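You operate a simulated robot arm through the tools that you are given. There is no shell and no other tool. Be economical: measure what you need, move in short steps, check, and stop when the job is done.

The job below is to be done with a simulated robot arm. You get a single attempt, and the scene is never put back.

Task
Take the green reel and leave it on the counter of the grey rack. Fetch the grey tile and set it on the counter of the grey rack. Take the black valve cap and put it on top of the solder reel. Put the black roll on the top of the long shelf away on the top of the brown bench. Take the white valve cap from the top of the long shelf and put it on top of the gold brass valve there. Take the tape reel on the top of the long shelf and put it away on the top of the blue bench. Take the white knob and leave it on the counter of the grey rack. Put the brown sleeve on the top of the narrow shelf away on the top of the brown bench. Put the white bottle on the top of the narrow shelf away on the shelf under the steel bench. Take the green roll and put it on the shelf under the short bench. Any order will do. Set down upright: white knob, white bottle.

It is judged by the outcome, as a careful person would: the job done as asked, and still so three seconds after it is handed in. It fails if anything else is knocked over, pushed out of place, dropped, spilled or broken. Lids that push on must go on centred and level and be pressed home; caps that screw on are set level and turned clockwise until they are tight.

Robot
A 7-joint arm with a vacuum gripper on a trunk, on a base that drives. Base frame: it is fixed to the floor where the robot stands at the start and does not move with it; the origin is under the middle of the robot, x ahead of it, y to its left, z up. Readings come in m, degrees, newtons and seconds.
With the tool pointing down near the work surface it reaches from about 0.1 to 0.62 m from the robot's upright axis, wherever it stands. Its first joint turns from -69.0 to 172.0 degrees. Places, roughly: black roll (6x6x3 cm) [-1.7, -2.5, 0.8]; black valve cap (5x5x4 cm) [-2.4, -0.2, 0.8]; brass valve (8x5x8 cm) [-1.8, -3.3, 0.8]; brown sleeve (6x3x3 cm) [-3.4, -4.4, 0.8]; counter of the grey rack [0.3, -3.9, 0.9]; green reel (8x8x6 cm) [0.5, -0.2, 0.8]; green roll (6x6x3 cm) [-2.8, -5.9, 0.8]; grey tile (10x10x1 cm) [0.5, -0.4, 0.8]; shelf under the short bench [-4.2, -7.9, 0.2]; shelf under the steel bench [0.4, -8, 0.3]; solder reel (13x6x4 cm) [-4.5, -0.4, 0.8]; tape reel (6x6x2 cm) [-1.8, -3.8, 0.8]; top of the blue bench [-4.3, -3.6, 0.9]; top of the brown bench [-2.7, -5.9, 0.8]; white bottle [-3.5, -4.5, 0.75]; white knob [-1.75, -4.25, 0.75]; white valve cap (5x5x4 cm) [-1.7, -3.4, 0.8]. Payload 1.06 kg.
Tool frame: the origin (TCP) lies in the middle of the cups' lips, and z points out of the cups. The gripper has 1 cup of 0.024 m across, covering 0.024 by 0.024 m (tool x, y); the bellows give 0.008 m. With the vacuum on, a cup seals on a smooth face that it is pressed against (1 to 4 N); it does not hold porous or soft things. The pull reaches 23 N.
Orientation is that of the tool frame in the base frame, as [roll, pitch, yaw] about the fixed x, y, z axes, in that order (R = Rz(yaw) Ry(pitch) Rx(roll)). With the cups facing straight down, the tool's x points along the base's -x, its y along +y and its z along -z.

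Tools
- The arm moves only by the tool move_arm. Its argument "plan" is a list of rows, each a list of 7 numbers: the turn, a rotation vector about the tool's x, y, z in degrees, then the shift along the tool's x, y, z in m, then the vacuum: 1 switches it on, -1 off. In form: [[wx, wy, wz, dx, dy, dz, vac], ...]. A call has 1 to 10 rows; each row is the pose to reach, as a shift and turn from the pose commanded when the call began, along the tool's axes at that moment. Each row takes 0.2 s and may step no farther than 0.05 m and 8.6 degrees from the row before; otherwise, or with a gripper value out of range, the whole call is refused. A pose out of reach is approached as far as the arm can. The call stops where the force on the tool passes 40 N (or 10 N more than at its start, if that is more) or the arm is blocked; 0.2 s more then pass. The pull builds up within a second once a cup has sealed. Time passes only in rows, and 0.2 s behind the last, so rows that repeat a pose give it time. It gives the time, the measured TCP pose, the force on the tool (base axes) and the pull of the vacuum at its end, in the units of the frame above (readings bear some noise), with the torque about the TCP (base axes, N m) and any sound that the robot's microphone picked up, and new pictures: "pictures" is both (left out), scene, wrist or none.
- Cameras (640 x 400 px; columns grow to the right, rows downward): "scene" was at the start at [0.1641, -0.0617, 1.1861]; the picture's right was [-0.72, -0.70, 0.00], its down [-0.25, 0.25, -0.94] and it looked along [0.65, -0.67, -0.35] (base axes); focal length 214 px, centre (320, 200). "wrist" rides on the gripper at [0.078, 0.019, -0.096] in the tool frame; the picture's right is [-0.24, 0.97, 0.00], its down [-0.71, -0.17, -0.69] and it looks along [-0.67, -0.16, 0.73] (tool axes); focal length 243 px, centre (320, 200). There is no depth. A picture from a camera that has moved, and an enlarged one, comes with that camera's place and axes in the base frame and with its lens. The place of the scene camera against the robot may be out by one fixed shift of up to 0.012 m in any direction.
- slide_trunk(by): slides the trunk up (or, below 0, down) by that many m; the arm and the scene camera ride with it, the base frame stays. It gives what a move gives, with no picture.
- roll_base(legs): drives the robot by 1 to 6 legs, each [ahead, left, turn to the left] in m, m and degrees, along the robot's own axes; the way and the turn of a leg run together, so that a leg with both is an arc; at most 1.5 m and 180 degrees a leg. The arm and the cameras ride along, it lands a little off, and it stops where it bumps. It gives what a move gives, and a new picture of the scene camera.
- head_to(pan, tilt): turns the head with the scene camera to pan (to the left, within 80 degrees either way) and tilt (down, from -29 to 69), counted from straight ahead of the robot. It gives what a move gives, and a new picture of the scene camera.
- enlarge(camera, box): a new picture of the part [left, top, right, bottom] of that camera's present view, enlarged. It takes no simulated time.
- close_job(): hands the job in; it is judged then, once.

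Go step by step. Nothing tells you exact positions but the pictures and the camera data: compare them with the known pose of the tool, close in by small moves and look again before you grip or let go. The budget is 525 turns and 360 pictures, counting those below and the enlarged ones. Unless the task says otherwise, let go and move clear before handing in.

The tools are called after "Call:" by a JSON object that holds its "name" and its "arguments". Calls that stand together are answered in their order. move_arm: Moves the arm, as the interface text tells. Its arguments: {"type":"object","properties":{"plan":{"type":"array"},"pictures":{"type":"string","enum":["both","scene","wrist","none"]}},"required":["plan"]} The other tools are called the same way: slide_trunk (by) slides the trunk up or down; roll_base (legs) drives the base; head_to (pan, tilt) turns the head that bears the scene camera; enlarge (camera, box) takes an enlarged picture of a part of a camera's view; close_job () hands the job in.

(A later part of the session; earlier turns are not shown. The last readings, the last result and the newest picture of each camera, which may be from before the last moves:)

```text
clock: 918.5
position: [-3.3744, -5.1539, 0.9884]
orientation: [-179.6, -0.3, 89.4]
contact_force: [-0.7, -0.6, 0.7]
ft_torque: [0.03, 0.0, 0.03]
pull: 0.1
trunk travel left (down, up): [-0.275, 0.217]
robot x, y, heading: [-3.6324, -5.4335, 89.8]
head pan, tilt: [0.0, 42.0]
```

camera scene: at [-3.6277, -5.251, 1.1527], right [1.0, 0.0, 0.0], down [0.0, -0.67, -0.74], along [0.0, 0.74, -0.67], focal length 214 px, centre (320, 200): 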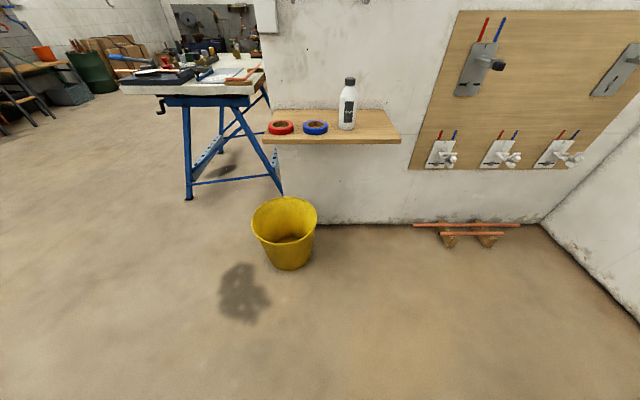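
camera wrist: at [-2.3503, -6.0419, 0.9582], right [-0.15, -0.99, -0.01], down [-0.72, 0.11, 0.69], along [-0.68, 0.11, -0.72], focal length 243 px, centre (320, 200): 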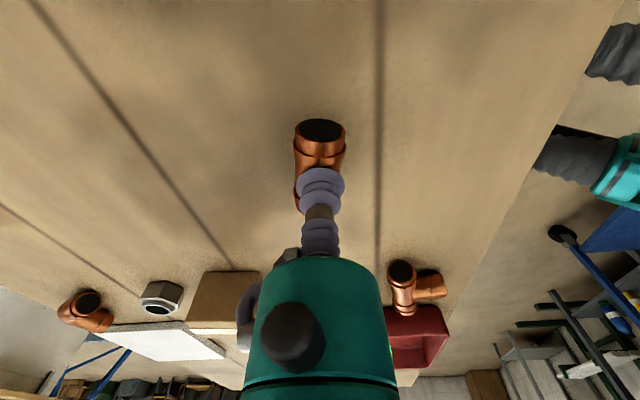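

Call:
{"name": "move_arm", "arguments": {"plan": [[0, 8.5, 0, 0.03, -0.005, 0.01, 0], [0, 17, 0, 0.06, -0.01, 0.02, 0], [0, 25.5, 0, 0.09, -0.015, 0.03, 0], [0, 34, 0, 0.12, -0.02, 0.04, 0], [0, 42.5, 0, 0.15, -0.025, 0.05, 0], [0, 51, 0, 0.18, -0.03, 0.06, 0], [0, 59.5, 0, 0.21, -0.035, 0.07, 0], [0, 68, 0, 0.24, -0.04, 0.08, 0], [0, 76.5, 0, 0.26, -0.045, 0.09, 0], [0, 85, 0, 0.28, -0.05, 0.1, 0]]}}

```text
clock: 920.7
position: [-3.4187, -4.8903, 0.8991]
orientation: [-178.1, -77.1, 87.2]
contact_force: [-0.3, 0.5, -0.7]
ft_torque: [0.02, 0.01, 0.01]
pull: 0.1
out of reach, approached as far as the arm can: row 10
trunk travel left (down, up): [-0.275, 0.217]
robot x, y, heading: [-3.6314, -5.4382, 89.8]
head pan, tilt: [0.0, 42.0]
camera scene: at [-3.6277, -5.2406, 1.1044], right [1.0, 0.0, 0.0], down [0.0, -0.67, -0.74], along [0.0, 0.74, -0.67], focal length 214 px, centre (320, 200)
camera wrist: at [-3.3979, -4.9662, 0.9972], right [0.97, -0.06, -0.24], down [-0.18, -0.83, -0.53], along [-0.16, 0.56, -0.81], focal length 243 px, centre (320, 200)
```

scene: 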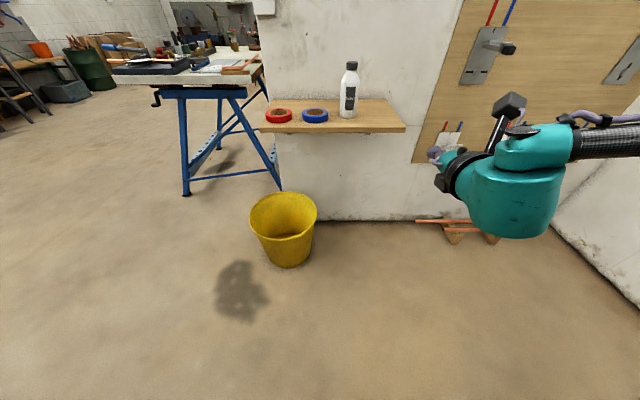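
wrist: 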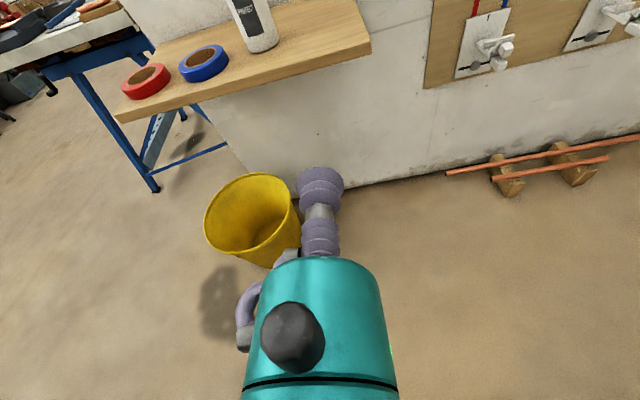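

Call:
{"name": "move_arm", "arguments": {"plan": [[0, 6, 0, 0, 0, 0, 0], [0, 12, 0, 0, 0, 0, 0]], "pictures": "none"}}

```text
clock: 921.3
position: [-3.4191, -4.8919, 0.9001]
orientation: [-178.3, -76.9, 87.7]
contact_force: [-0.4, 1.2, 0.2]
ft_torque: [-0.03, -0.03, 0.01]
pull: 0.1
out of reach, approached as far as the arm can: row 1, 2
trunk travel left (down, up): [-0.275, 0.217]
robot x, y, heading: [-3.6286, -5.4339, 89.7]
head pan, tilt: [0.0, 42.0]
```

Call:
{"name": "slide_trunk", "arguments": {"by": -0.12}}

Call:
{"name": "move_arm", "arguments": {"plan": [[0, 0, 0, 0.04, 0, -0.009, 0], [0, 0, 0, 0.08, 0, -0.018, 0], [0, 0, 0, 0.117, 0, -0.027, 0], [0, 4, 0, 0.117, 0, -0.027, 0], [0, 8, 0, 0.117, 0, -0.027, 0], [0, 13, 0, 0.117, 0, -0.027, 0]], "pictures": "none"}}

```text
clock: 922.8
position: [-3.4177, -4.8926, 0.7807]
orientation: [-178.2, -76.9, 87.7]
contact_force: [1.1, -1.0, 0.6]
ft_torque: [0.0, 0.02, 0.01]
pull: 0.0
trunk travel left (down, up): [-0.155, 0.337]
robot x, y, heading: [-3.6336, -5.4401, 89.6]
head pan, tilt: [0.0, 42.0]
```

```text
clock: 924.2
position: [-3.4165, -4.8922, 0.8994]
orientation: [-94.4, -89.5, 3.9]
contact_force: [-1.3, -0.5, 0.2]
ft_torque: [0.01, 0.04, -0.01]
pull: 0.1
trunk travel left (down, up): [-0.155, 0.337]
robot x, y, heading: [-3.6306, -5.4394, 90.0]
head pan, tilt: [0.0, 42.0]
```

Horizontal grip only works at higher positions, so for the low shelf a vertical grip on the bottle's cap is better, slipping the arm in through the bench's open end. I'll bring the tool vertical again.

Call:
{"name": "move_arm", "arguments": {"plan": [[0, -8.5, 0, 0, 0, 0, 0], [0, -17, 0, 0, 0, 0, 0], [0, -25.5, 0, 0, 0, 0, 0], [0, -34, 0, 0, 0, 0, 0], [0, -42.5, 0, 0, 0, 0, 0], [0, -51, 0, 0, 0, 0, 0], [0, -59.5, 0, 0, 0, -0.02, 0], [0, -68, 0, 0, 0, -0.05, 0], [0, -76.5, 0, 0, 0, -0.08, 0], [0, -85, 0, 0, 0, -0.11, 0]], "pictures": "none"}}

Call:
{"name": "slide_trunk", "arguments": {"by": 0.27}}

```text
clock: 926.4
position: [-3.4182, -5.0025, 0.8995]
orientation: [-179.5, -4.8, 89.4]
contact_force: [0.4, 0.2, 1.3]
ft_torque: [0.0, -0.01, 0.02]
pull: 0.0
trunk travel left (down, up): [-0.155, 0.337]
robot x, y, heading: [-3.6318, -5.4346, 90.0]
head pan, tilt: [0.0, 42.0]
```

```text
clock: 929.1
position: [-3.418, -5.0011, 1.1695]
orientation: [-179.6, -4.9, 89.4]
contact_force: [0.5, -0.1, 0.3]
ft_torque: [0.01, 0.01, 0.02]
pull: 0.0
trunk travel left (down, up): [-0.425, 0.067]
robot x, y, heading: [-3.6324, -5.4395, 89.9]
head pan, tilt: [0.0, 42.0]
```

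Call:
{"name": "roll_base", "arguments": {"legs": [[0.42, 0.1, 0]]}}

Call:
{"name": "move_arm", "arguments": {"plan": [[0, -4.9, 0, 0, 0, 0.04, 0], [0, -4.9, 0, 0, 0, 0.08, 0], [0, -4.9, 0, 0, 0, 0.1, 0]]}}

```text
clock: 931.8
position: [-3.5197, -4.5804, 1.1705]
orientation: [-179.7, -5.0, 89.6]
contact_force: [0.7, 0.7, 0.0]
ft_torque: [-0.01, -0.03, 0.0]
pull: 0.0
trunk travel left (down, up): [-0.425, 0.067]
robot x, y, heading: [-3.7308, -5.0147, 90.3]
head pan, tilt: [0.0, 42.0]
camera scene: at [-3.7284, -4.865, 1.261], right [1.0, 0.0, 0.0], down [0.0, -0.67, -0.74], along [0.0, 0.74, -0.67], focal length 214 px, centre (320, 200)
```

scene: 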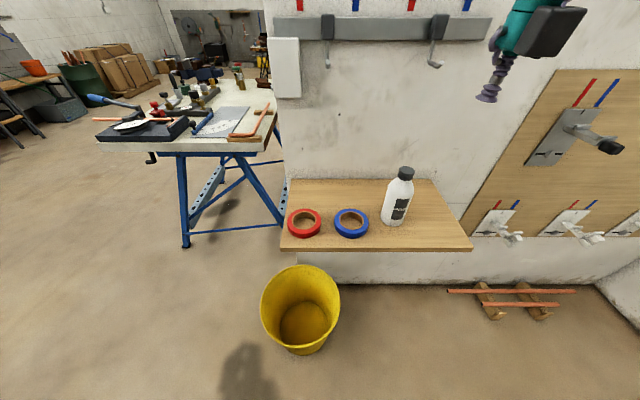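

```text
clock: 932.6
position: [-3.5207, -4.5729, 1.0696]
orientation: [-179.5, 0.0, 89.7]
contact_force: [0.6, 0.0, -0.6]
ft_torque: [0.01, 0.0, 0.0]
pull: 0.0
trunk travel left (down, up): [-0.425, 0.067]
robot x, y, heading: [-3.7323, -5.0146, 90.0]
head pan, tilt: [0.0, 42.0]
camera scene: at [-3.7282, -4.8652, 1.261], right [1.0, 0.0, 0.0], down [0.0, -0.67, -0.74], along [0.0, 0.74, -0.67], focal length 214 px, centre (320, 200)
camera wrist: at [-3.4989, -4.4929, 1.1647], right [0.97, -0.24, -0.01], down [-0.17, -0.71, 0.69], along [-0.17, -0.67, -0.73], focal length 243 px, centre (320, 200)
```

scene: 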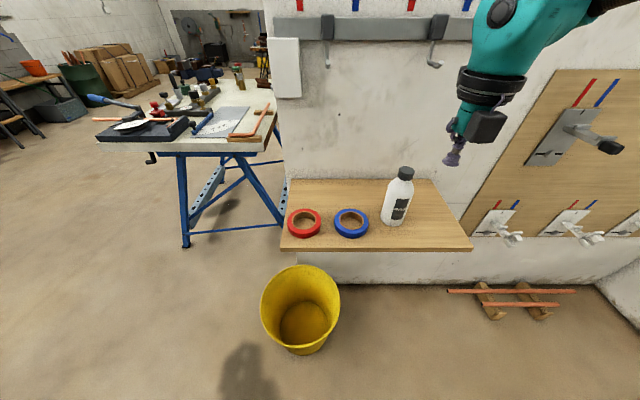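
wrist: 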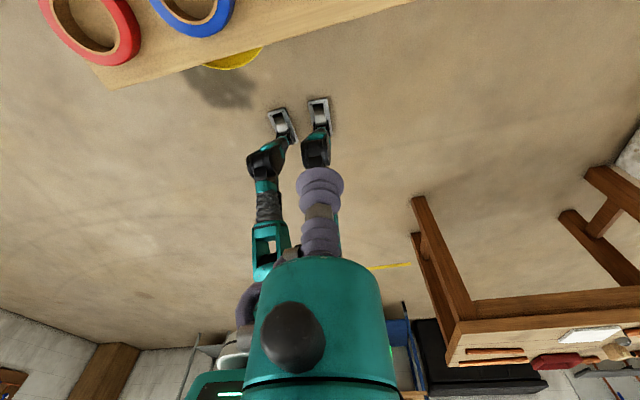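

Call:
{"name": "move_arm", "arguments": {"plan": [[0, 0, 0, 0.035, -0.003, 0.0, 0], [0, 0, 0, 0.07, -0.006, 0.01, 0], [0, 0, 0, 0.105, -0.01, 0.02, 0], [0, 0, 0, 0.136, -0.0127, 0.035, 0]]}}

```text
clock: 933.6
position: [-3.5289, -4.4614, 1.047]
orientation: [-179.8, -0.2, 89.9]
contact_force: [-0.2, -0.4, -1.0]
ft_torque: [0.01, 0.01, -0.02]
pull: 0.0
out of reach, approached as far as the arm can: row 4
trunk travel left (down, up): [-0.425, 0.067]
robot x, y, heading: [-3.7309, -5.0185, 89.9]
head pan, tilt: [0.0, 42.0]
camera scene: at [-3.7286, -4.8665, 1.2612], right [1.0, 0.0, 0.0], down [0.0, -0.67, -0.74], along [0.0, 0.74, -0.67], focal length 214 px, centre (320, 200)
camera wrist: at [-3.5074, -4.3829, 1.1431], right [0.97, -0.24, 0.0], down [-0.17, -0.71, 0.68], along [-0.17, -0.66, -0.73], focal length 243 px, centre (320, 200)
```

scene: 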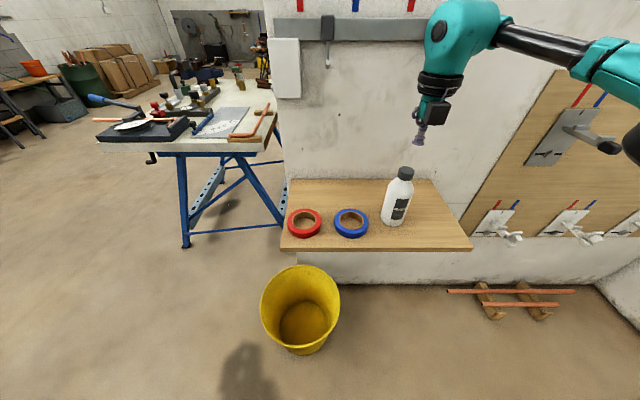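
wrist: 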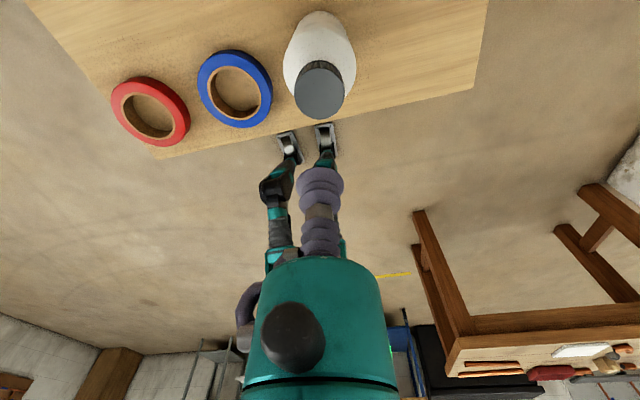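

Call:
{"name": "roll_base", "arguments": {"legs": [[0.05, 0, 0]]}}

Call:
{"name": "move_arm", "arguments": {"plan": [[0, 0, 0, -0.028, 0.003, 0.02, 0], [0, 0, 0, -0.028, 0.003, 0.05, 0], [0, 0, 0, -0.028, 0.003, 0.05, 0]]}}

```text
clock: 934.5
position: [-3.5295, -4.4114, 1.0476]
orientation: [-179.7, -0.1, 90.0]
contact_force: [-1.0, 0.5, 0.7]
ft_torque: [0.0, 0.0, 0.02]
pull: 0.0
trunk travel left (down, up): [-0.425, 0.067]
robot x, y, heading: [-3.7287, -4.967, 90.1]
head pan, tilt: [0.0, 42.0]
camera scene: at [-3.7284, -4.8154, 1.2609], right [1.0, 0.0, 0.0], down [0.0, -0.67, -0.74], along [0.0, 0.74, -0.67], focal length 214 px, centre (320, 200)
```

scene: 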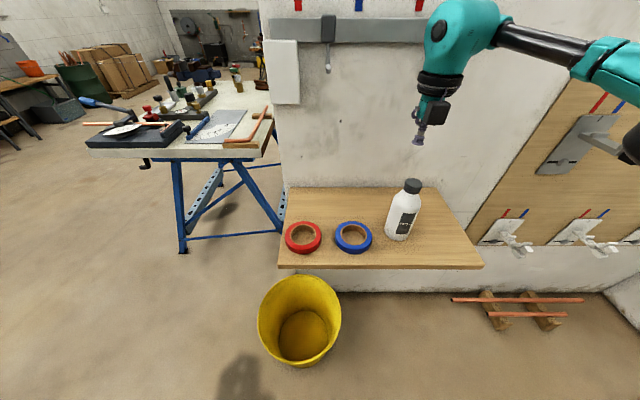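

```text
clock: 935.3
position: [-3.5263, -4.4395, 0.9974]
orientation: [-179.5, -0.1, 90.0]
contact_force: [-0.3, -0.1, -0.3]
ft_torque: [0.03, 0.01, 0.01]
pull: 0.0
trunk travel left (down, up): [-0.425, 0.067]
robot x, y, heading: [-3.7323, -4.965, 90.1]
head pan, tilt: [0.0, 42.0]
camera scene: at [-3.7284, -4.8165, 1.261], right [1.0, 0.0, 0.0], down [0.0, -0.67, -0.74], along [0.0, 0.74, -0.67], focal length 214 px, centre (320, 200)
camera wrist: at [-3.5053, -4.3607, 1.0923], right [0.97, -0.24, -0.01], down [-0.17, -0.71, 0.68], along [-0.17, -0.66, -0.73], focal length 243 px, centre (320, 200)
```

scene: 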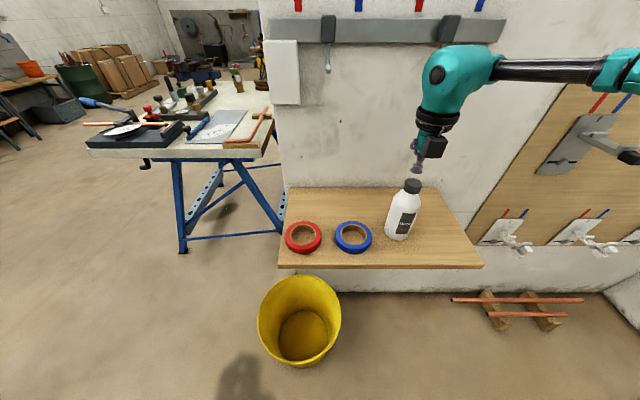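
wrist: 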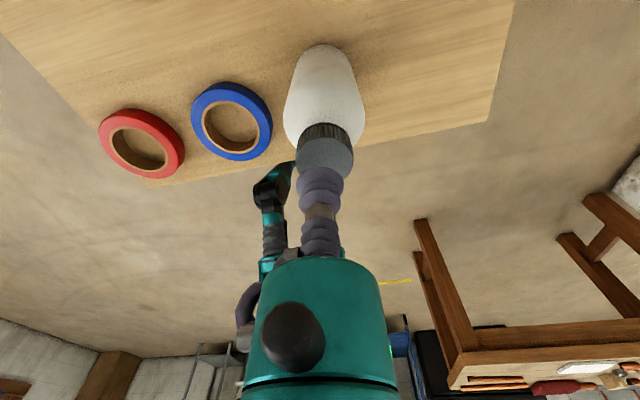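

Call:
{"name": "move_arm", "arguments": {"plan": [[0, 0, 0, -0.002, 0.003, 0.018, 1], [0, 0, 0, -0.002, 0.003, 0.026, 1], [0, 0, 0, -0.002, 0.003, 0.03, 1], [0, 0, 0, -0.002, 0.003, 0.033, 1], [0, 0, 0, -0.002, 0.003, 0.035, 1], [0, 0, 0, -0.002, 0.003, 0.035, 1], [0, 0, 0, -0.002, 0.003, 0.035, 1]], "pictures": "wrist"}}

```text
clock: 936.9
position: [-3.5239, -4.441, 0.9639]
orientation: [-179.6, -0.3, 90.0]
contact_force: [2.7, 3.3, 19.6]
ft_torque: [-0.02, 0.01, 0.0]
pull: 22.8
trunk travel left (down, up): [-0.425, 0.067]
robot x, y, heading: [-3.7305, -4.9653, 90.1]
head pan, tilt: [0.0, 42.0]
camera wrist: at [-3.5028, -4.3632, 1.0589], right [0.97, -0.23, -0.01], down [-0.17, -0.71, 0.68], along [-0.17, -0.66, -0.73], focal length 243 px, centre (320, 200)
```

wrist: 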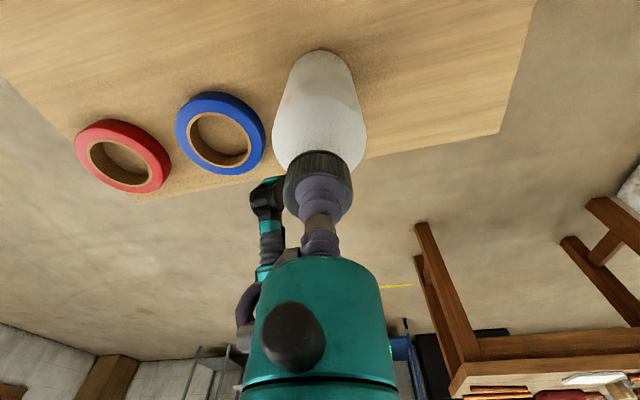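

Call:
{"name": "move_arm", "arguments": {"plan": [[0, 0, 0, 0, 0, -0.005, 1], [0, 0, 0, 0, 0, -0.015, 1], [0, 0, 0, 0, 0, -0.035, 1], [0, 0, 0, 0, 0, -0.05, 1], [0, 0, 0, 0, 0, -0.05, 1]], "pictures": "both"}}

```text
clock: 938.1
position: [-3.5235, -4.4409, 1.0122]
orientation: [-179.7, -0.1, 90.0]
contact_force: [0.0, -0.3, -5.0]
ft_torque: [0.05, 0.0, 0.02]
pull: 22.7
trunk travel left (down, up): [-0.425, 0.067]
robot x, y, heading: [-3.7282, -4.9669, 90.0]
head pan, tilt: [0.0, 42.0]
camera scene: at [-3.7282, -4.8159, 1.2609], right [1.0, 0.0, 0.0], down [0.0, -0.67, -0.74], along [0.0, 0.74, -0.67], focal length 214 px, centre (320, 200)
camera wrist: at [-3.5025, -4.3622, 1.1074], right [0.97, -0.23, -0.01], down [-0.17, -0.71, 0.69], along [-0.17, -0.66, -0.73], focal length 243 px, centre (320, 200)
```

scene: 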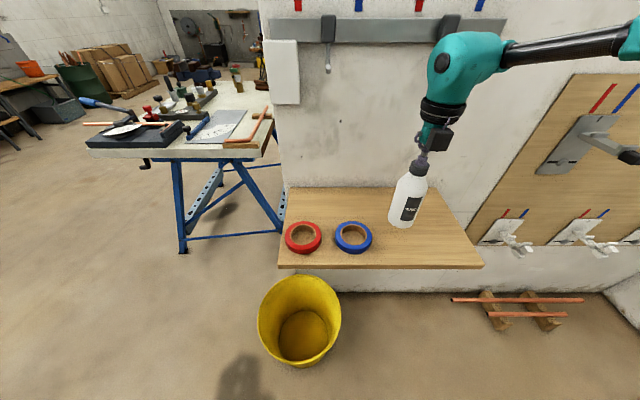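
wrist: 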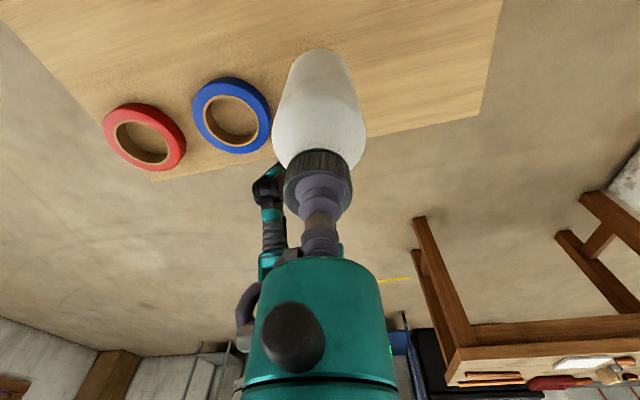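

The bottle weighs about 0.5 kg and hangs straight. I'll back out from the shelf and tuck.

Call:
{"name": "slide_trunk", "arguments": {"by": 0.06}}

Call:
{"name": "roll_base", "arguments": {"legs": [[-0.5, 0, 0]]}}

Call:
{"name": "move_arm", "arguments": {"plan": [[0, 0, 0, -0.03, 0, -0.01, 1], [0, 0, 0, -0.06, 0.01, -0.02, 1], [0, 0, 0, -0.09, 0.02, -0.03, 1], [0, 0, 0, -0.12, 0.03, -0.04, 1], [0, 0, 0, -0.15, 0.04, -0.05, 1], [0, 0, 0, -0.18, 0.045, -0.06, 1], [0, 0, 0, -0.21, 0.05, -0.07, 1], [0, 0, 0, -0.24, 0.055, -0.08, 1]], "pictures": "scene"}}

```text
clock: 939.1
position: [-3.5218, -4.4433, 1.0751]
orientation: [-179.7, -0.6, 89.9]
contact_force: [0.4, -0.2, -6.0]
ft_torque: [0.03, 0.0, -0.01]
pull: 22.9
trunk travel left (down, up): [-0.485, 0.007]
robot x, y, heading: [-3.7308, -4.9653, 89.9]
head pan, tilt: [0.0, 42.0]
```

```text
clock: 942.0
position: [-3.5229, -4.9395, 1.0765]
orientation: [-179.7, -0.6, 90.2]
contact_force: [0.0, 0.7, -4.6]
ft_torque: [-0.01, -0.03, 0.0]
pull: 23.0
trunk travel left (down, up): [-0.485, 0.007]
robot x, y, heading: [-3.7275, -5.4668, 90.5]
head pan, tilt: [0.0, 42.0]
camera scene: at [-3.7269, -5.3658, 1.3282], right [1.0, 0.0, 0.0], down [0.0, -0.67, -0.74], along [0.0, 0.74, -0.67], focal length 214 px, centre (320, 200)
```

scene: 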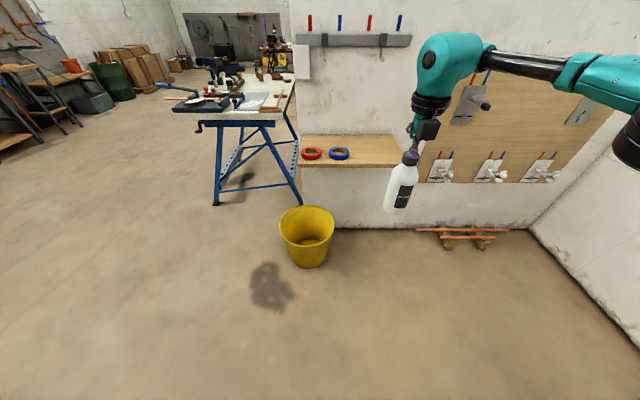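

```text
clock: 943.8
position: [-3.4662, -5.1795, 1.1532]
orientation: [-179.6, -0.7, 90.3]
contact_force: [0.1, 0.7, -5.6]
ft_torque: [-0.02, 0.01, 0.02]
pull: 23.0
trunk travel left (down, up): [-0.485, 0.007]
robot x, y, heading: [-3.73, -5.4645, 90.4]
head pan, tilt: [0.0, 42.0]
camera scene: at [-3.7267, -5.3664, 1.3283], right [1.0, 0.0, 0.0], down [0.0, -0.67, -0.74], along [0.0, 0.74, -0.67], focal length 214 px, centre (320, 200)
```

scene: 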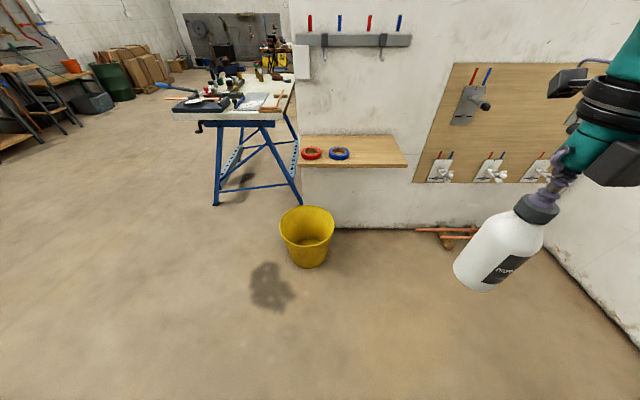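

Call:
{"name": "roll_base", "arguments": {"legs": [[-1.14, 0, -0.4], [0, -1.45, 0], [0, -1.45, 0], [0, 0, 178]]}}

Call:
{"name": "head_to", "arguments": {"pan": 40, "tilt": 25}}

```text
clock: 981.8
position: [-1.1039, -6.8601, 1.1517]
orientation: [-179.6, -0.6, -90.5]
contact_force: [0.2, 0.2, -4.5]
ft_torque: [0.0, 0.01, 0.0]
pull: 22.5
trunk travel left (down, up): [-0.485, 0.007]
robot x, y, heading: [-0.8357, -6.5823, -90.9]
head pan, tilt: [0.0, 42.0]
camera scene: at [-0.8354, -6.6687, 1.3282], right [-1.0, 0.01, 0.0], down [0.01, 0.67, -0.74], along [-0.01, -0.74, -0.67], focal length 214 px, centre (320, 200)
```

scene: 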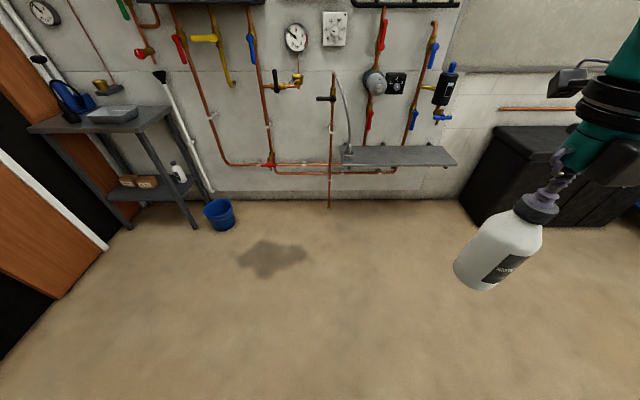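

```text
clock: 982.9
position: [-1.1031, -6.8602, 1.1522]
orientation: [-179.7, -0.5, -90.5]
contact_force: [-0.1, 0.1, -4.9]
ft_torque: [-0.03, 0.01, 0.0]
pull: 23.5
trunk travel left (down, up): [-0.485, 0.007]
robot x, y, heading: [-0.8374, -6.5785, -90.6]
head pan, tilt: [40.0, 25.0]
camera scene: at [-0.7761, -6.6561, 1.3544], right [-0.77, -0.64, 0.0], down [-0.27, 0.33, -0.91], along [0.58, -0.7, -0.42], focal length 214 px, centre (320, 200)
```

scene: 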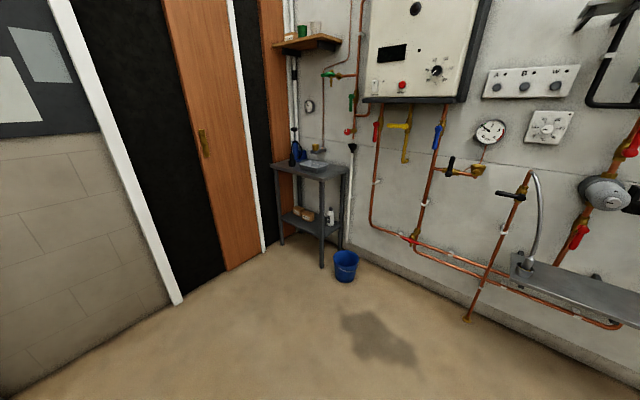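

Call:
{"name": "roll_base", "arguments": {"legs": [[0.3, 0.85, 0.9]]}}

Call:
{"name": "head_to", "arguments": {"pan": 15, "tilt": 35}}

```text
clock: 990.7
position: [-0.247, -7.1612, 1.1527]
orientation: [-179.7, -0.6, -89.4]
contact_force: [0.4, 0.0, -5.6]
ft_torque: [0.02, 0.01, 0.01]
pull: 22.9
trunk travel left (down, up): [-0.485, 0.007]
robot x, y, heading: [0.0136, -6.8752, -89.3]
head pan, tilt: [40.0, 25.0]
camera scene: at [0.0772, -6.9503, 1.3544], right [-0.76, -0.65, 0.0], down [-0.28, 0.32, -0.91], along [0.59, -0.69, -0.42], focal length 214 px, centre (320, 200)
```

scene: 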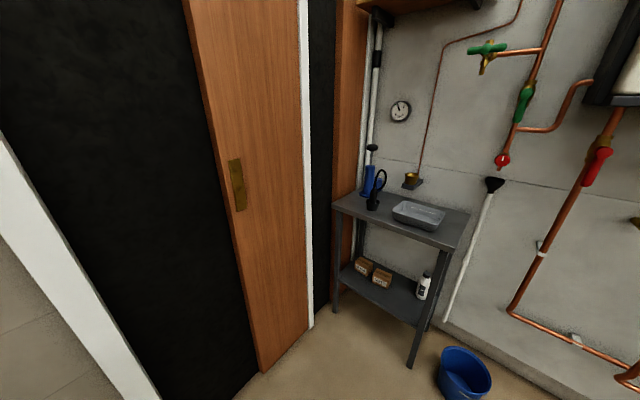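

```text
clock: 991.6
position: [-0.2458, -7.1618, 1.1517]
orientation: [-179.5, -0.5, -89.3]
contact_force: [1.1, 0.0, -4.9]
ft_torque: [0.0, 0.0, -0.03]
pull: 22.8
trunk travel left (down, up): [-0.485, 0.007]
robot x, y, heading: [0.0135, -6.8748, -89.0]
head pan, tilt: [15.0, 35.0]
camera scene: at [0.0409, -6.9652, 1.3387], right [-0.96, -0.27, 0.0], down [-0.16, 0.55, -0.82], along [0.22, -0.79, -0.57], focal length 214 px, centre (320, 200)
```

scene: 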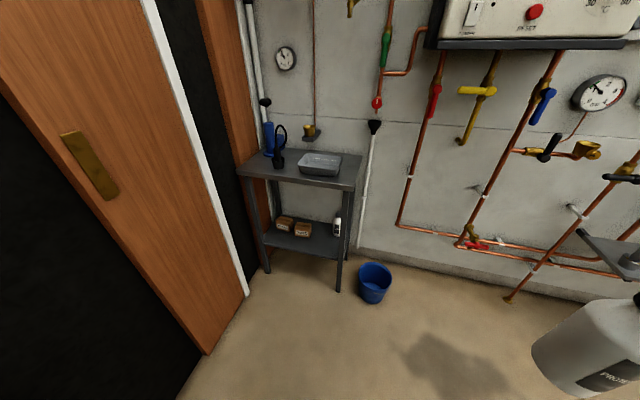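

Call:
{"name": "enlarge", "arguments": {"camera": "scene", "box": [220, 120, 400, 310]}}

```text
2.11 times, centred on (310, 215) of scene
camera zoom: at [0.0409, -6.9652, 1.3387], right [-0.96, -0.27, 0.0], down [-0.16, 0.55, -0.82], along [0.22, -0.79, -0.57], focal length 452 px, centre (341, 168)
```

zoom: 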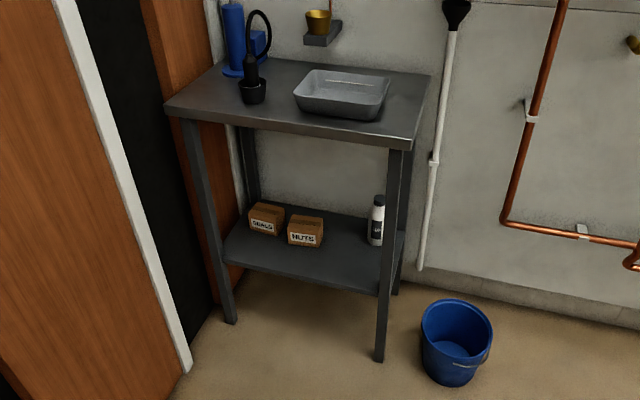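

The bench is in the corner (front y≈-7.81, x 0.14–0.69, shelf z≈0.33, underside ≈0.82). I'll turn a little left, lower the trunk fully and set the low arm posture in the open.

Call:
{"name": "roll_base", "arguments": {"legs": [[0, 0, 9]]}}

Call:
{"name": "slide_trunk", "arguments": {"by": -0.48}}

Call:
{"name": "move_arm", "arguments": {"plan": [[0, 0, 0, 0.04, 0, 0.01, 1], [0, 0, 0, 0.08, 0, 0.02, 1], [0, 0, 0, 0.12, 0, 0.03, 1], [0, 0, 0, 0.16, 0, 0.05, 1], [0, 0, 0, 0.2, 0, 0.07, 1], [0, 0, 0, 0.24, -0.005, 0.09, 1], [0, 0, 0, 0.275, -0.01, 0.11, 1]], "pictures": "scene"}}

Call:
{"name": "head_to", "arguments": {"pan": -40, "tilt": 25}}

```text
clock: 992.6
position: [-0.1996, -7.1991, 1.1524]
orientation: [-179.6, -0.6, -80.2]
contact_force: [0.6, -0.3, -5.2]
ft_torque: [0.01, 0.01, -0.01]
pull: 22.7
trunk travel left (down, up): [-0.485, 0.007]
robot x, y, heading: [0.0108, -6.8746, -80.1]
head pan, tilt: [15.0, 35.0]
camera scene: at [0.0554, -6.9605, 1.3387], right [-0.91, -0.42, 0.0], down [-0.24, 0.52, -0.82], along [0.34, -0.74, -0.57], focal length 214 px, centre (320, 200)
```

scene: 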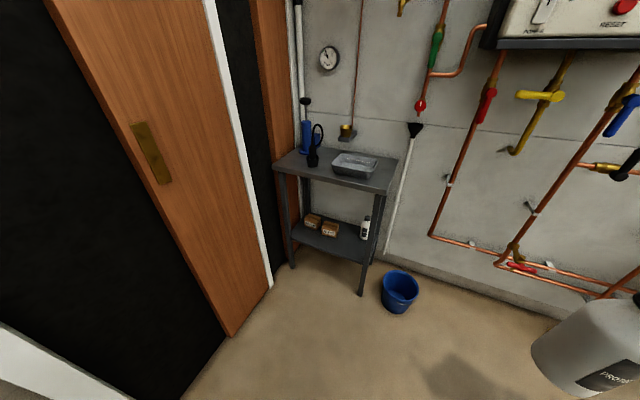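

```text
refused: -0.48 is not a number from -0.4 to 0.4
```

```text
clock: 994.2
position: [-0.1489, -7.4524, 1.0501]
orientation: [-179.7, -0.6, -80.4]
contact_force: [-0.2, 0.6, -5.8]
ft_torque: [-0.01, 0.01, 0.0]
pull: 22.8
out of reach, approached as far as the arm can: row 7
trunk travel left (down, up): [-0.485, 0.007]
robot x, y, heading: [0.0105, -6.8738, -80.3]
head pan, tilt: [15.0, 35.0]
camera scene: at [0.0552, -6.9595, 1.3388], right [-0.91, -0.42, 0.0], down [-0.24, 0.52, -0.82], along [0.34, -0.74, -0.57], focal length 214 px, centre (320, 200)
```

scene: 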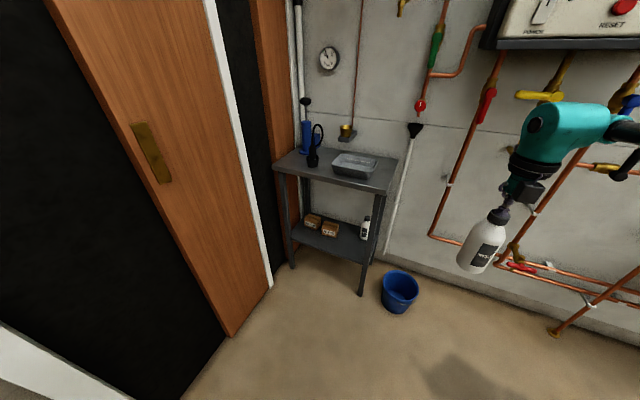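

```text
clock: 995.5
position: [-0.1483, -7.4535, 1.0507]
orientation: [-179.7, -0.6, -80.3]
contact_force: [-0.1, 0.3, -5.9]
ft_torque: [-0.01, 0.03, -0.01]
pull: 22.9
trunk travel left (down, up): [-0.485, 0.007]
robot x, y, heading: [0.0132, -6.8737, -80.2]
head pan, tilt: [-40.0, 25.0]
camera scene: at [-0.0279, -6.9602, 1.3544], right [-0.86, 0.5, 0.0], down [0.21, 0.37, -0.91], along [-0.46, -0.78, -0.42], focal length 214 px, centre (320, 200)
```

scene: 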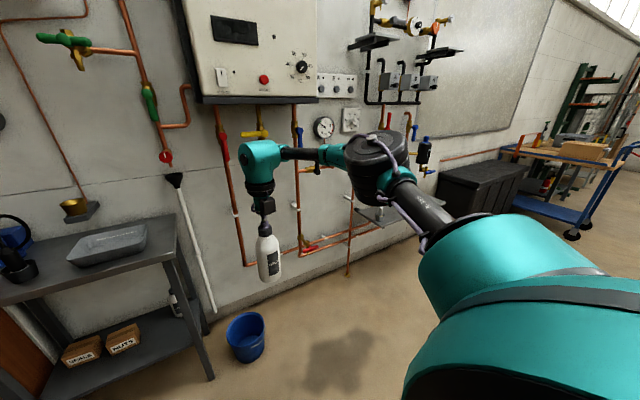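

Call:
{"name": "slide_trunk", "arguments": {"by": -0.4}}

Call:
{"name": "slide_trunk", "arguments": {"by": -0.08}}

Call:
{"name": "head_to", "arguments": {"pan": -35, "tilt": 15}}

```text
clock: 999.3
position: [-0.148, -7.452, 0.6516]
orientation: [-179.6, -0.5, -80.3]
contact_force: [0.6, 0.5, -5.8]
ft_torque: [0.0, 0.03, 0.01]
pull: 23.2
trunk travel left (down, up): [-0.085, 0.407]
robot x, y, heading: [0.0142, -6.8789, -80.1]
head pan, tilt: [-40.0, 25.0]
```

```text
clock: 1000.5
position: [-0.148, -7.4525, 0.572]
orientation: [-179.6, -0.6, -80.4]
contact_force: [0.9, 0.4, -4.8]
ft_torque: [-0.02, -0.01, 0.02]
pull: 23.2
trunk travel left (down, up): [-0.005, 0.487]
robot x, y, heading: [0.0141, -6.8755, -80.2]
head pan, tilt: [-40.0, 25.0]
```

```text
clock: 1001.2
position: [-0.1473, -7.4522, 0.5694]
orientation: [-179.6, -0.6, -80.3]
contact_force: [0.0, 0.5, -5.3]
ft_torque: [0.02, 0.01, -0.01]
pull: 22.9
trunk travel left (down, up): [-0.005, 0.487]
robot x, y, heading: [0.0119, -6.8719, -80.4]
head pan, tilt: [-35.0, 15.0]
camera scene: at [0.0091, -7.1411, 0.8689], right [-0.9, 0.43, 0.0], down [0.11, 0.23, -0.97], along [-0.41, -0.87, -0.26], focal length 214 px, centre (320, 200)
```

scene: 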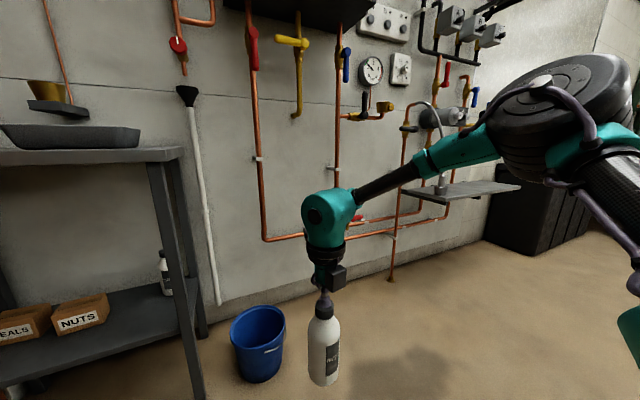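

The forearm slopes up and west; turning to about -63° makes it point due west, so the bottle can slide in through the bench's open west end near x≈0.19. I'll lower to insertion height and turn here in the open.

Call:
{"name": "move_arm", "arguments": {"plan": [[0, 0, 0, 0, 0, 0.02, 1], [0, 0, 0, 0, 0, 0.037, 1]], "pictures": "none"}}

Call:
{"name": "roll_base", "arguments": {"legs": [[0, 0, 17.2]]}}

Call:
{"name": "head_to", "arguments": {"pan": -20, "tilt": 15}}

```text
clock: 1001.8
position: [-0.1478, -7.451, 0.5325]
orientation: [-179.6, -0.6, -80.3]
contact_force: [0.0, 0.4, -5.1]
ft_torque: [0.0, 0.0, -0.03]
pull: 23.1
trunk travel left (down, up): [-0.005, 0.487]
robot x, y, heading: [0.0148, -6.8747, -80.2]
head pan, tilt: [-35.0, 15.0]
```

```text
clock: 1003.2
position: [0.0286, -7.4741, 0.5329]
orientation: [-179.5, -0.6, -63.1]
contact_force: [0.0, 0.9, -5.4]
ft_torque: [-0.02, 0.01, 0.04]
pull: 22.6
trunk travel left (down, up): [-0.005, 0.487]
robot x, y, heading: [0.0166, -6.8756, -63.1]
head pan, tilt: [-35.0, 15.0]
camera scene: at [0.0891, -7.1315, 0.8689], right [-0.99, 0.14, 0.0], down [0.04, 0.26, -0.97], along [-0.14, -0.96, -0.26], focal length 214 px, centre (320, 200)
```

scene: 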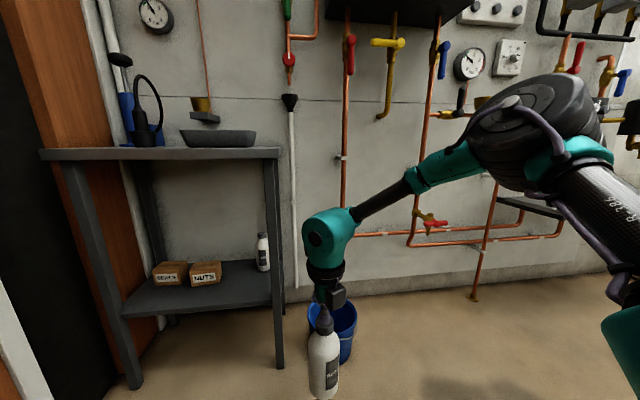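

```text
clock: 1003.9
position: [0.0291, -7.4751, 0.5339]
orientation: [-179.5, -0.6, -63.1]
contact_force: [0.5, 0.5, -5.4]
ft_torque: [-0.03, 0.02, 0.0]
pull: 22.8
trunk travel left (down, up): [-0.005, 0.487]
robot x, y, heading: [0.0131, -6.8782, -63.2]
head pan, tilt: [-20.0, 15.0]
camera scene: at [0.1134, -7.1317, 0.8689], right [-0.99, -0.12, 0.0], down [-0.03, 0.26, -0.97], along [0.12, -0.96, -0.26], focal length 214 px, centre (320, 200)
```

scene: 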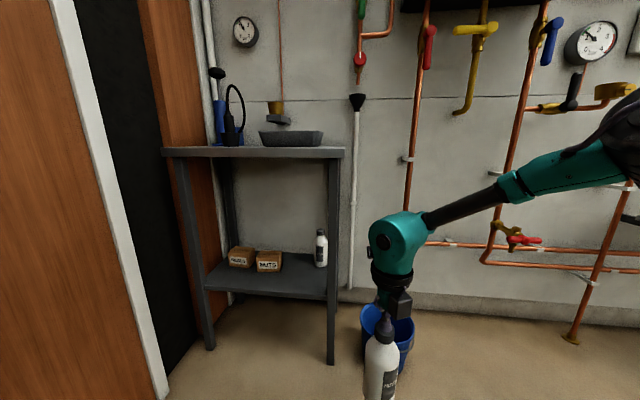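

Geometry confirmed (underside 0.82, shelf ≈0.32). I'll move the bottle to just outside the bench's west end at y≈-7.905.

Call:
{"name": "roll_base", "arguments": {"legs": [[0.357, -0.247, 0]]}}

Call:
{"name": "head_to", "arguments": {"pan": -15, "tilt": 20}}

Call:
{"name": "enlarge", "arguments": {"camera": "wrist", "box": [0, 0, 640, 400]}}

```text
clock: 1006.7
position: [-0.028, -7.9052, 0.5324]
orientation: [-179.6, -0.5, -63.0]
contact_force: [-0.5, -0.7, -4.8]
ft_torque: [-0.03, 0.02, 0.02]
pull: 22.9
trunk travel left (down, up): [-0.005, 0.487]
robot x, y, heading: [-0.0414, -7.3025, -62.9]
head pan, tilt: [-20.0, 15.0]
camera scene: at [0.0554, -7.5615, 0.8689], right [-0.99, -0.12, 0.0], down [-0.03, 0.26, -0.97], along [0.12, -0.96, -0.26], focal length 214 px, centre (320, 200)
```

scene: 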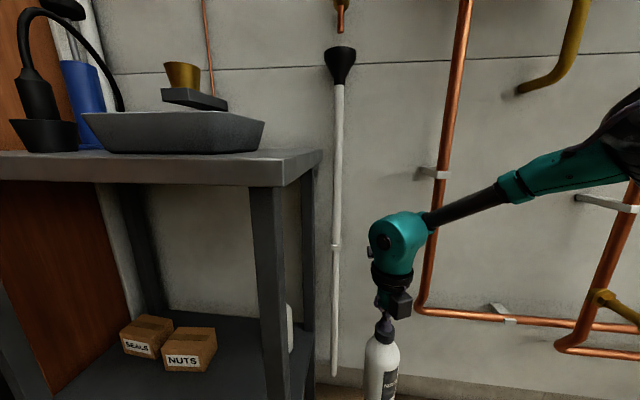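

```text
clock: 1007.4
position: [-0.0285, -7.9031, 0.5332]
orientation: [-179.6, -0.5, -63.0]
contact_force: [-0.1, 0.1, -5.8]
ft_torque: [0.0, -0.01, -0.01]
pull: 22.3
trunk travel left (down, up): [-0.005, 0.487]
robot x, y, heading: [-0.0463, -7.3044, -62.9]
head pan, tilt: [-15.0, 20.0]
camera scene: at [0.0633, -7.5599, 0.8608], right [-0.98, -0.21, 0.0], down [-0.07, 0.33, -0.94], along [0.2, -0.92, -0.34], focal length 214 px, centre (320, 200)
```

scene: 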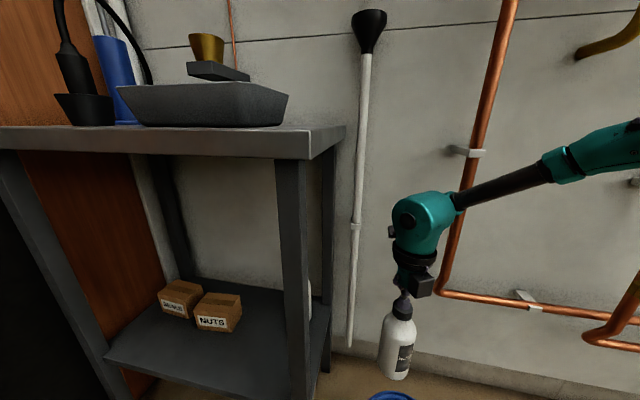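

```text
1.00 times, centred on (320, 200) of wrist (not enlarged: the box is as wide or as high as the picture)
camera zoom: at [-0.0091, -7.9816, 0.6287], right [-0.97, -0.23, -0.01], down [-0.18, 0.71, 0.68], along [-0.15, 0.66, -0.73], focal length 243 px, centre (320, 200)
```

zoom: 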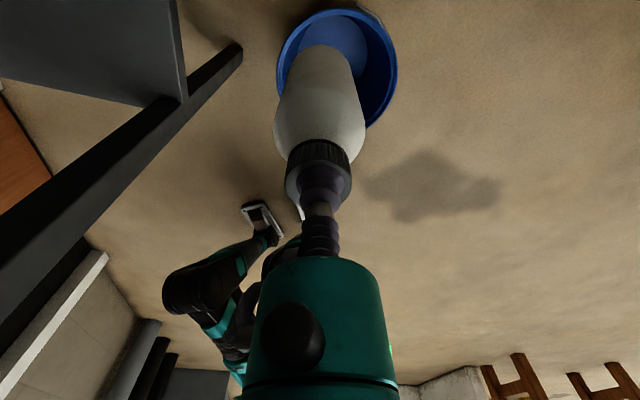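

Alignment is good. I'll lower 1 cm and slide the bottle in eastward in two steps.

Call:
{"name": "move_arm", "arguments": {"plan": [[0, 0, 0, 0, 0, 0.01, 1]], "pictures": "none"}}

Call:
{"name": "roll_base", "arguments": {"legs": [[0.05, 0.098, 0]]}}

Call:
{"name": "enlarge", "arguments": {"camera": "wrist", "box": [0, 0, 640, 400]}}

```text
clock: 1007.8
position: [-0.0287, -7.905, 0.5229]
orientation: [-179.6, -0.6, -63.1]
contact_force: [-0.6, -0.3, -4.4]
ft_torque: [-0.02, -0.02, -0.05]
pull: 22.9
trunk travel left (down, up): [-0.005, 0.487]
robot x, y, heading: [-0.0447, -7.3043, -62.9]
head pan, tilt: [-15.0, 20.0]
```

```text
clock: 1009.3
position: [0.0804, -7.905, 0.5226]
orientation: [-179.6, -0.6, -63.1]
contact_force: [-0.6, 0.3, -4.6]
ft_torque: [-0.01, 0.03, 0.0]
pull: 22.4
trunk travel left (down, up): [-0.005, 0.487]
robot x, y, heading: [0.0621, -7.3044, -63.0]
head pan, tilt: [-15.0, 20.0]
camera scene: at [0.1729, -7.5602, 0.8608], right [-0.98, -0.21, 0.0], down [-0.07, 0.33, -0.94], along [0.2, -0.92, -0.34], focal length 214 px, centre (320, 200)
```

scene: 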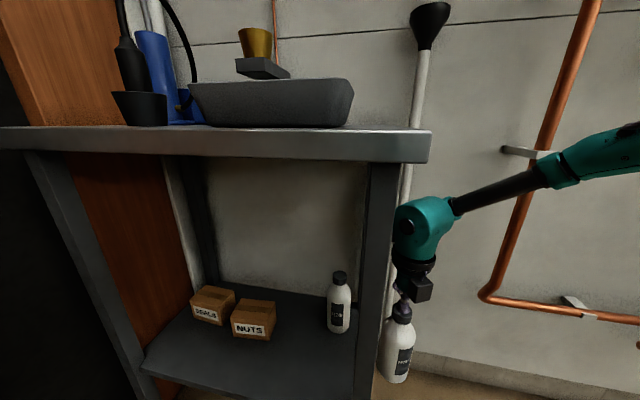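

```text
1.00 times, centred on (320, 200) of wrist (not enlarged: the box is as wide or as high as the picture)
camera zoom: at [0.1002, -7.9819, 0.6188], right [-0.97, -0.23, -0.01], down [-0.18, 0.71, 0.68], along [-0.15, 0.66, -0.73], focal length 243 px, centre (320, 200)
```

zoom: 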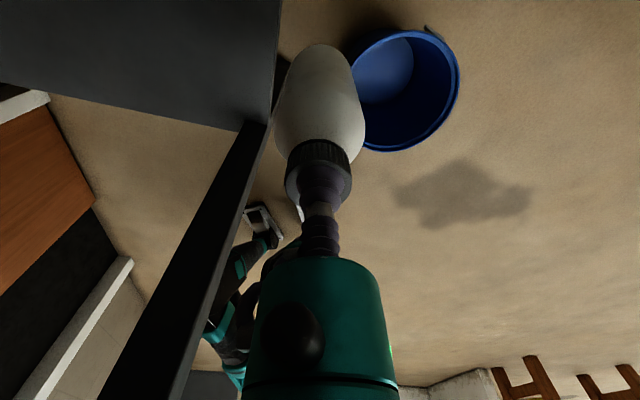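

Call:
{"name": "move_arm", "arguments": {"plan": [[0, 0, 0, 0, 0, -0.007, 1]], "pictures": "none"}}

Call:
{"name": "roll_base", "arguments": {"legs": [[0.023, 0.045, 0]]}}

Call:
{"name": "enlarge", "arguments": {"camera": "wrist", "box": [180, 0, 500, 200]}}

```text
clock: 1009.7
position: [0.0805, -7.9035, 0.5296]
orientation: [-179.6, -0.5, -63.2]
contact_force: [0.4, -0.2, -4.8]
ft_torque: [-0.02, 0.01, 0.01]
pull: 22.7
trunk travel left (down, up): [-0.005, 0.487]
robot x, y, heading: [0.062, -7.308, -63.0]
head pan, tilt: [-15.0, 20.0]
```

```text
clock: 1010.8
position: [0.1316, -7.905, 0.5313]
orientation: [-179.6, -0.6, -63.0]
contact_force: [-0.2, 0.9, -4.4]
ft_torque: [0.0, -0.06, -0.01]
pull: 22.4
trunk travel left (down, up): [-0.005, 0.487]
robot x, y, heading: [0.1142, -7.3041, -63.2]
head pan, tilt: [-15.0, 20.0]
camera scene: at [0.2234, -7.5602, 0.8608], right [-0.98, -0.21, 0.0], down [-0.07, 0.33, -0.94], along [0.2, -0.92, -0.34], focal length 214 px, centre (320, 200)
```

scene: 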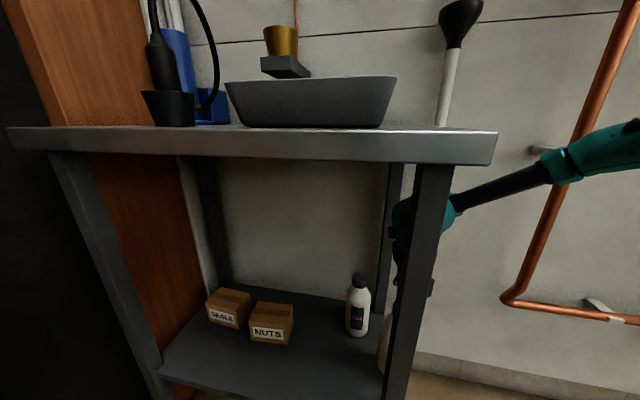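

```text
2.00 times, centred on (340, 100) of wrist
camera zoom: at [0.1508, -7.9821, 0.626], right [-0.97, -0.23, -0.01], down [-0.18, 0.71, 0.68], along [-0.15, 0.66, -0.73], focal length 485 px, centre (280, 400)
```

zoom: 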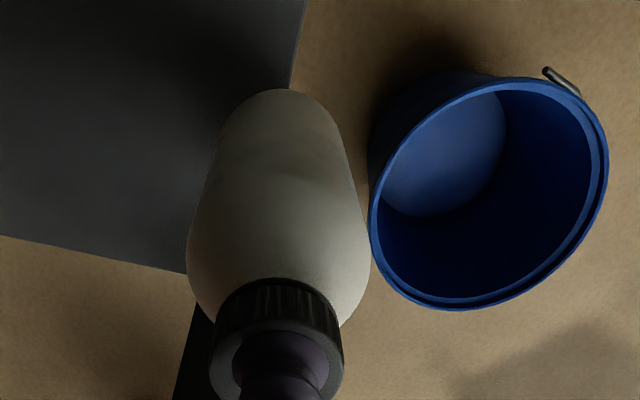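

No contact; continuing the last 6–7 cm.

Call:
{"name": "roll_base", "arguments": {"legs": [[0.03, 0.058, 0]]}}

Call:
{"name": "enlarge", "arguments": {"camera": "wrist", "box": [180, 0, 500, 200]}}

```text
clock: 1012.0
position: [0.1956, -7.9063, 0.53]
orientation: [-179.6, -0.5, -63.1]
contact_force: [-0.4, 0.0, -4.9]
ft_torque: [0.01, 0.0, -0.01]
pull: 23.1
trunk travel left (down, up): [-0.005, 0.487]
robot x, y, heading: [0.1843, -7.3086, -63.0]
head pan, tilt: [-15.0, 20.0]
camera scene: at [0.2883, -7.5607, 0.8608], right [-0.98, -0.21, 0.0], down [-0.07, 0.33, -0.94], along [0.2, -0.92, -0.34], focal length 214 px, centre (320, 200)
```

scene: 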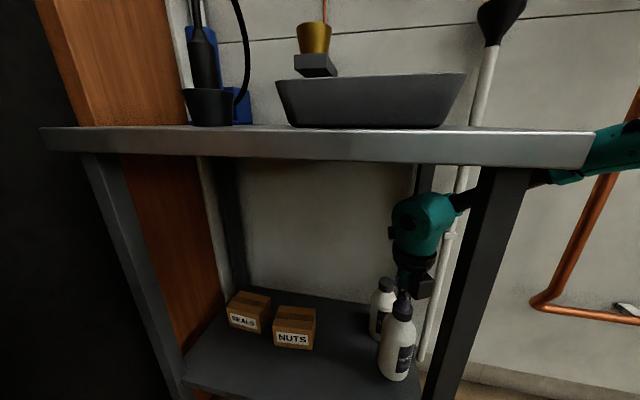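

```text
2.00 times, centred on (340, 100) of wrist
camera zoom: at [0.2153, -7.9825, 0.626], right [-0.97, -0.23, -0.01], down [-0.17, 0.71, 0.68], along [-0.15, 0.66, -0.73], focal length 485 px, centre (280, 400)
```

zoom: 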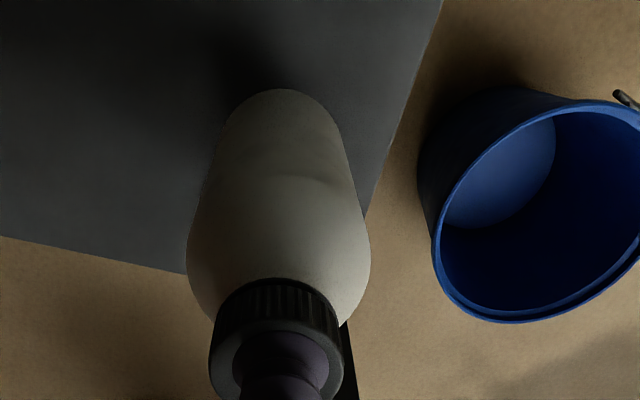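

The bottle is above the shelf, inside all edges. Lowering until contact.

Call:
{"name": "move_arm", "arguments": {"plan": [[0, 0, 0, 0, 0, 0.006, 1], [0, 0, 0, 0, 0, 0.011, 1], [0, 0, 0, 0, 0, 0.015, 1], [0, 0, 0, 0, 0, 0.018, 1], [0, 0, 0, 0, 0, 0.021, 1]], "pictures": "none"}}

```text
clock: 1013.2
position: [0.1974, -7.9058, 0.5074]
orientation: [-179.5, -0.5, -63.2]
contact_force: [-0.4, 0.7, -4.0]
ft_torque: [-0.04, 0.04, 0.01]
pull: 23.2
trunk travel left (down, up): [-0.005, 0.487]
robot x, y, heading: [0.1816, -7.3046, -63.3]
head pan, tilt: [-15.0, 20.0]
```

Call:
{"name": "move_arm", "arguments": {"plan": [[0, 0, 0, 0, 0, 0.003, 1], [0, 0, 0, 0, 0, 0.006, 1], [0, 0, 0, 0, 0, 0.009, 1], [0, 0, 0, 0, 0, 0.011, 1]], "pictures": "none"}}

```text
clock: 1014.2
position: [0.1962, -7.9051, 0.4983]
orientation: [-179.5, -0.6, -63.1]
contact_force: [-0.2, -0.3, -4.9]
ft_torque: [-0.03, -0.02, 0.01]
pull: 23.2
trunk travel left (down, up): [-0.005, 0.487]
robot x, y, heading: [0.1842, -7.3092, -62.9]
head pan, tilt: [-15.0, 20.0]
```

Call:
{"name": "move_arm", "arguments": {"plan": [[0, 0, 0, 0, 0, 0.003, 1], [0, 0, 0, 0, 0, 0.006, 1], [0, 0, 0, 0, 0, 0.009, 1], [0, 0, 0, 0, 0, 0.012, 1]], "pictures": "none"}}

Call:
{"name": "enlarge", "arguments": {"camera": "scene", "box": [330, 160, 490, 400]}}

```text
clock: 1015.2
position: [0.1967, -7.9053, 0.4889]
orientation: [-179.6, -0.9, -63.2]
contact_force: [0.3, -2.7, 17.4]
ft_torque: [0.02, 0.06, -0.04]
pull: 22.9
trunk travel left (down, up): [-0.005, 0.487]
robot x, y, heading: [0.1788, -7.3045, -63.1]
head pan, tilt: [-15.0, 20.0]
```

```text
1.67 times, centred on (410, 280) of scene
camera zoom: at [0.2883, -7.5596, 0.8612], right [-0.98, -0.21, 0.0], down [-0.07, 0.33, -0.94], along [0.2, -0.92, -0.34], focal length 358 px, centre (170, 67)
```

zoom: 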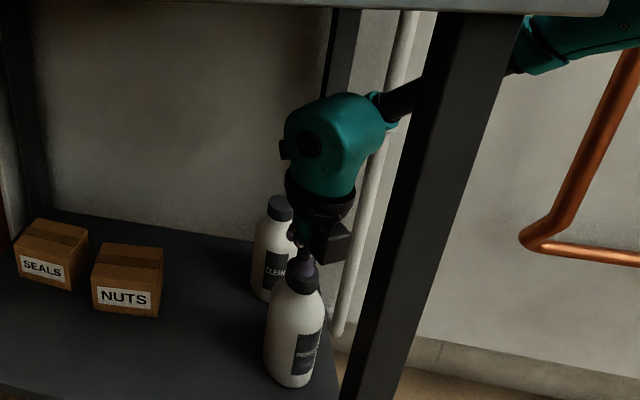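

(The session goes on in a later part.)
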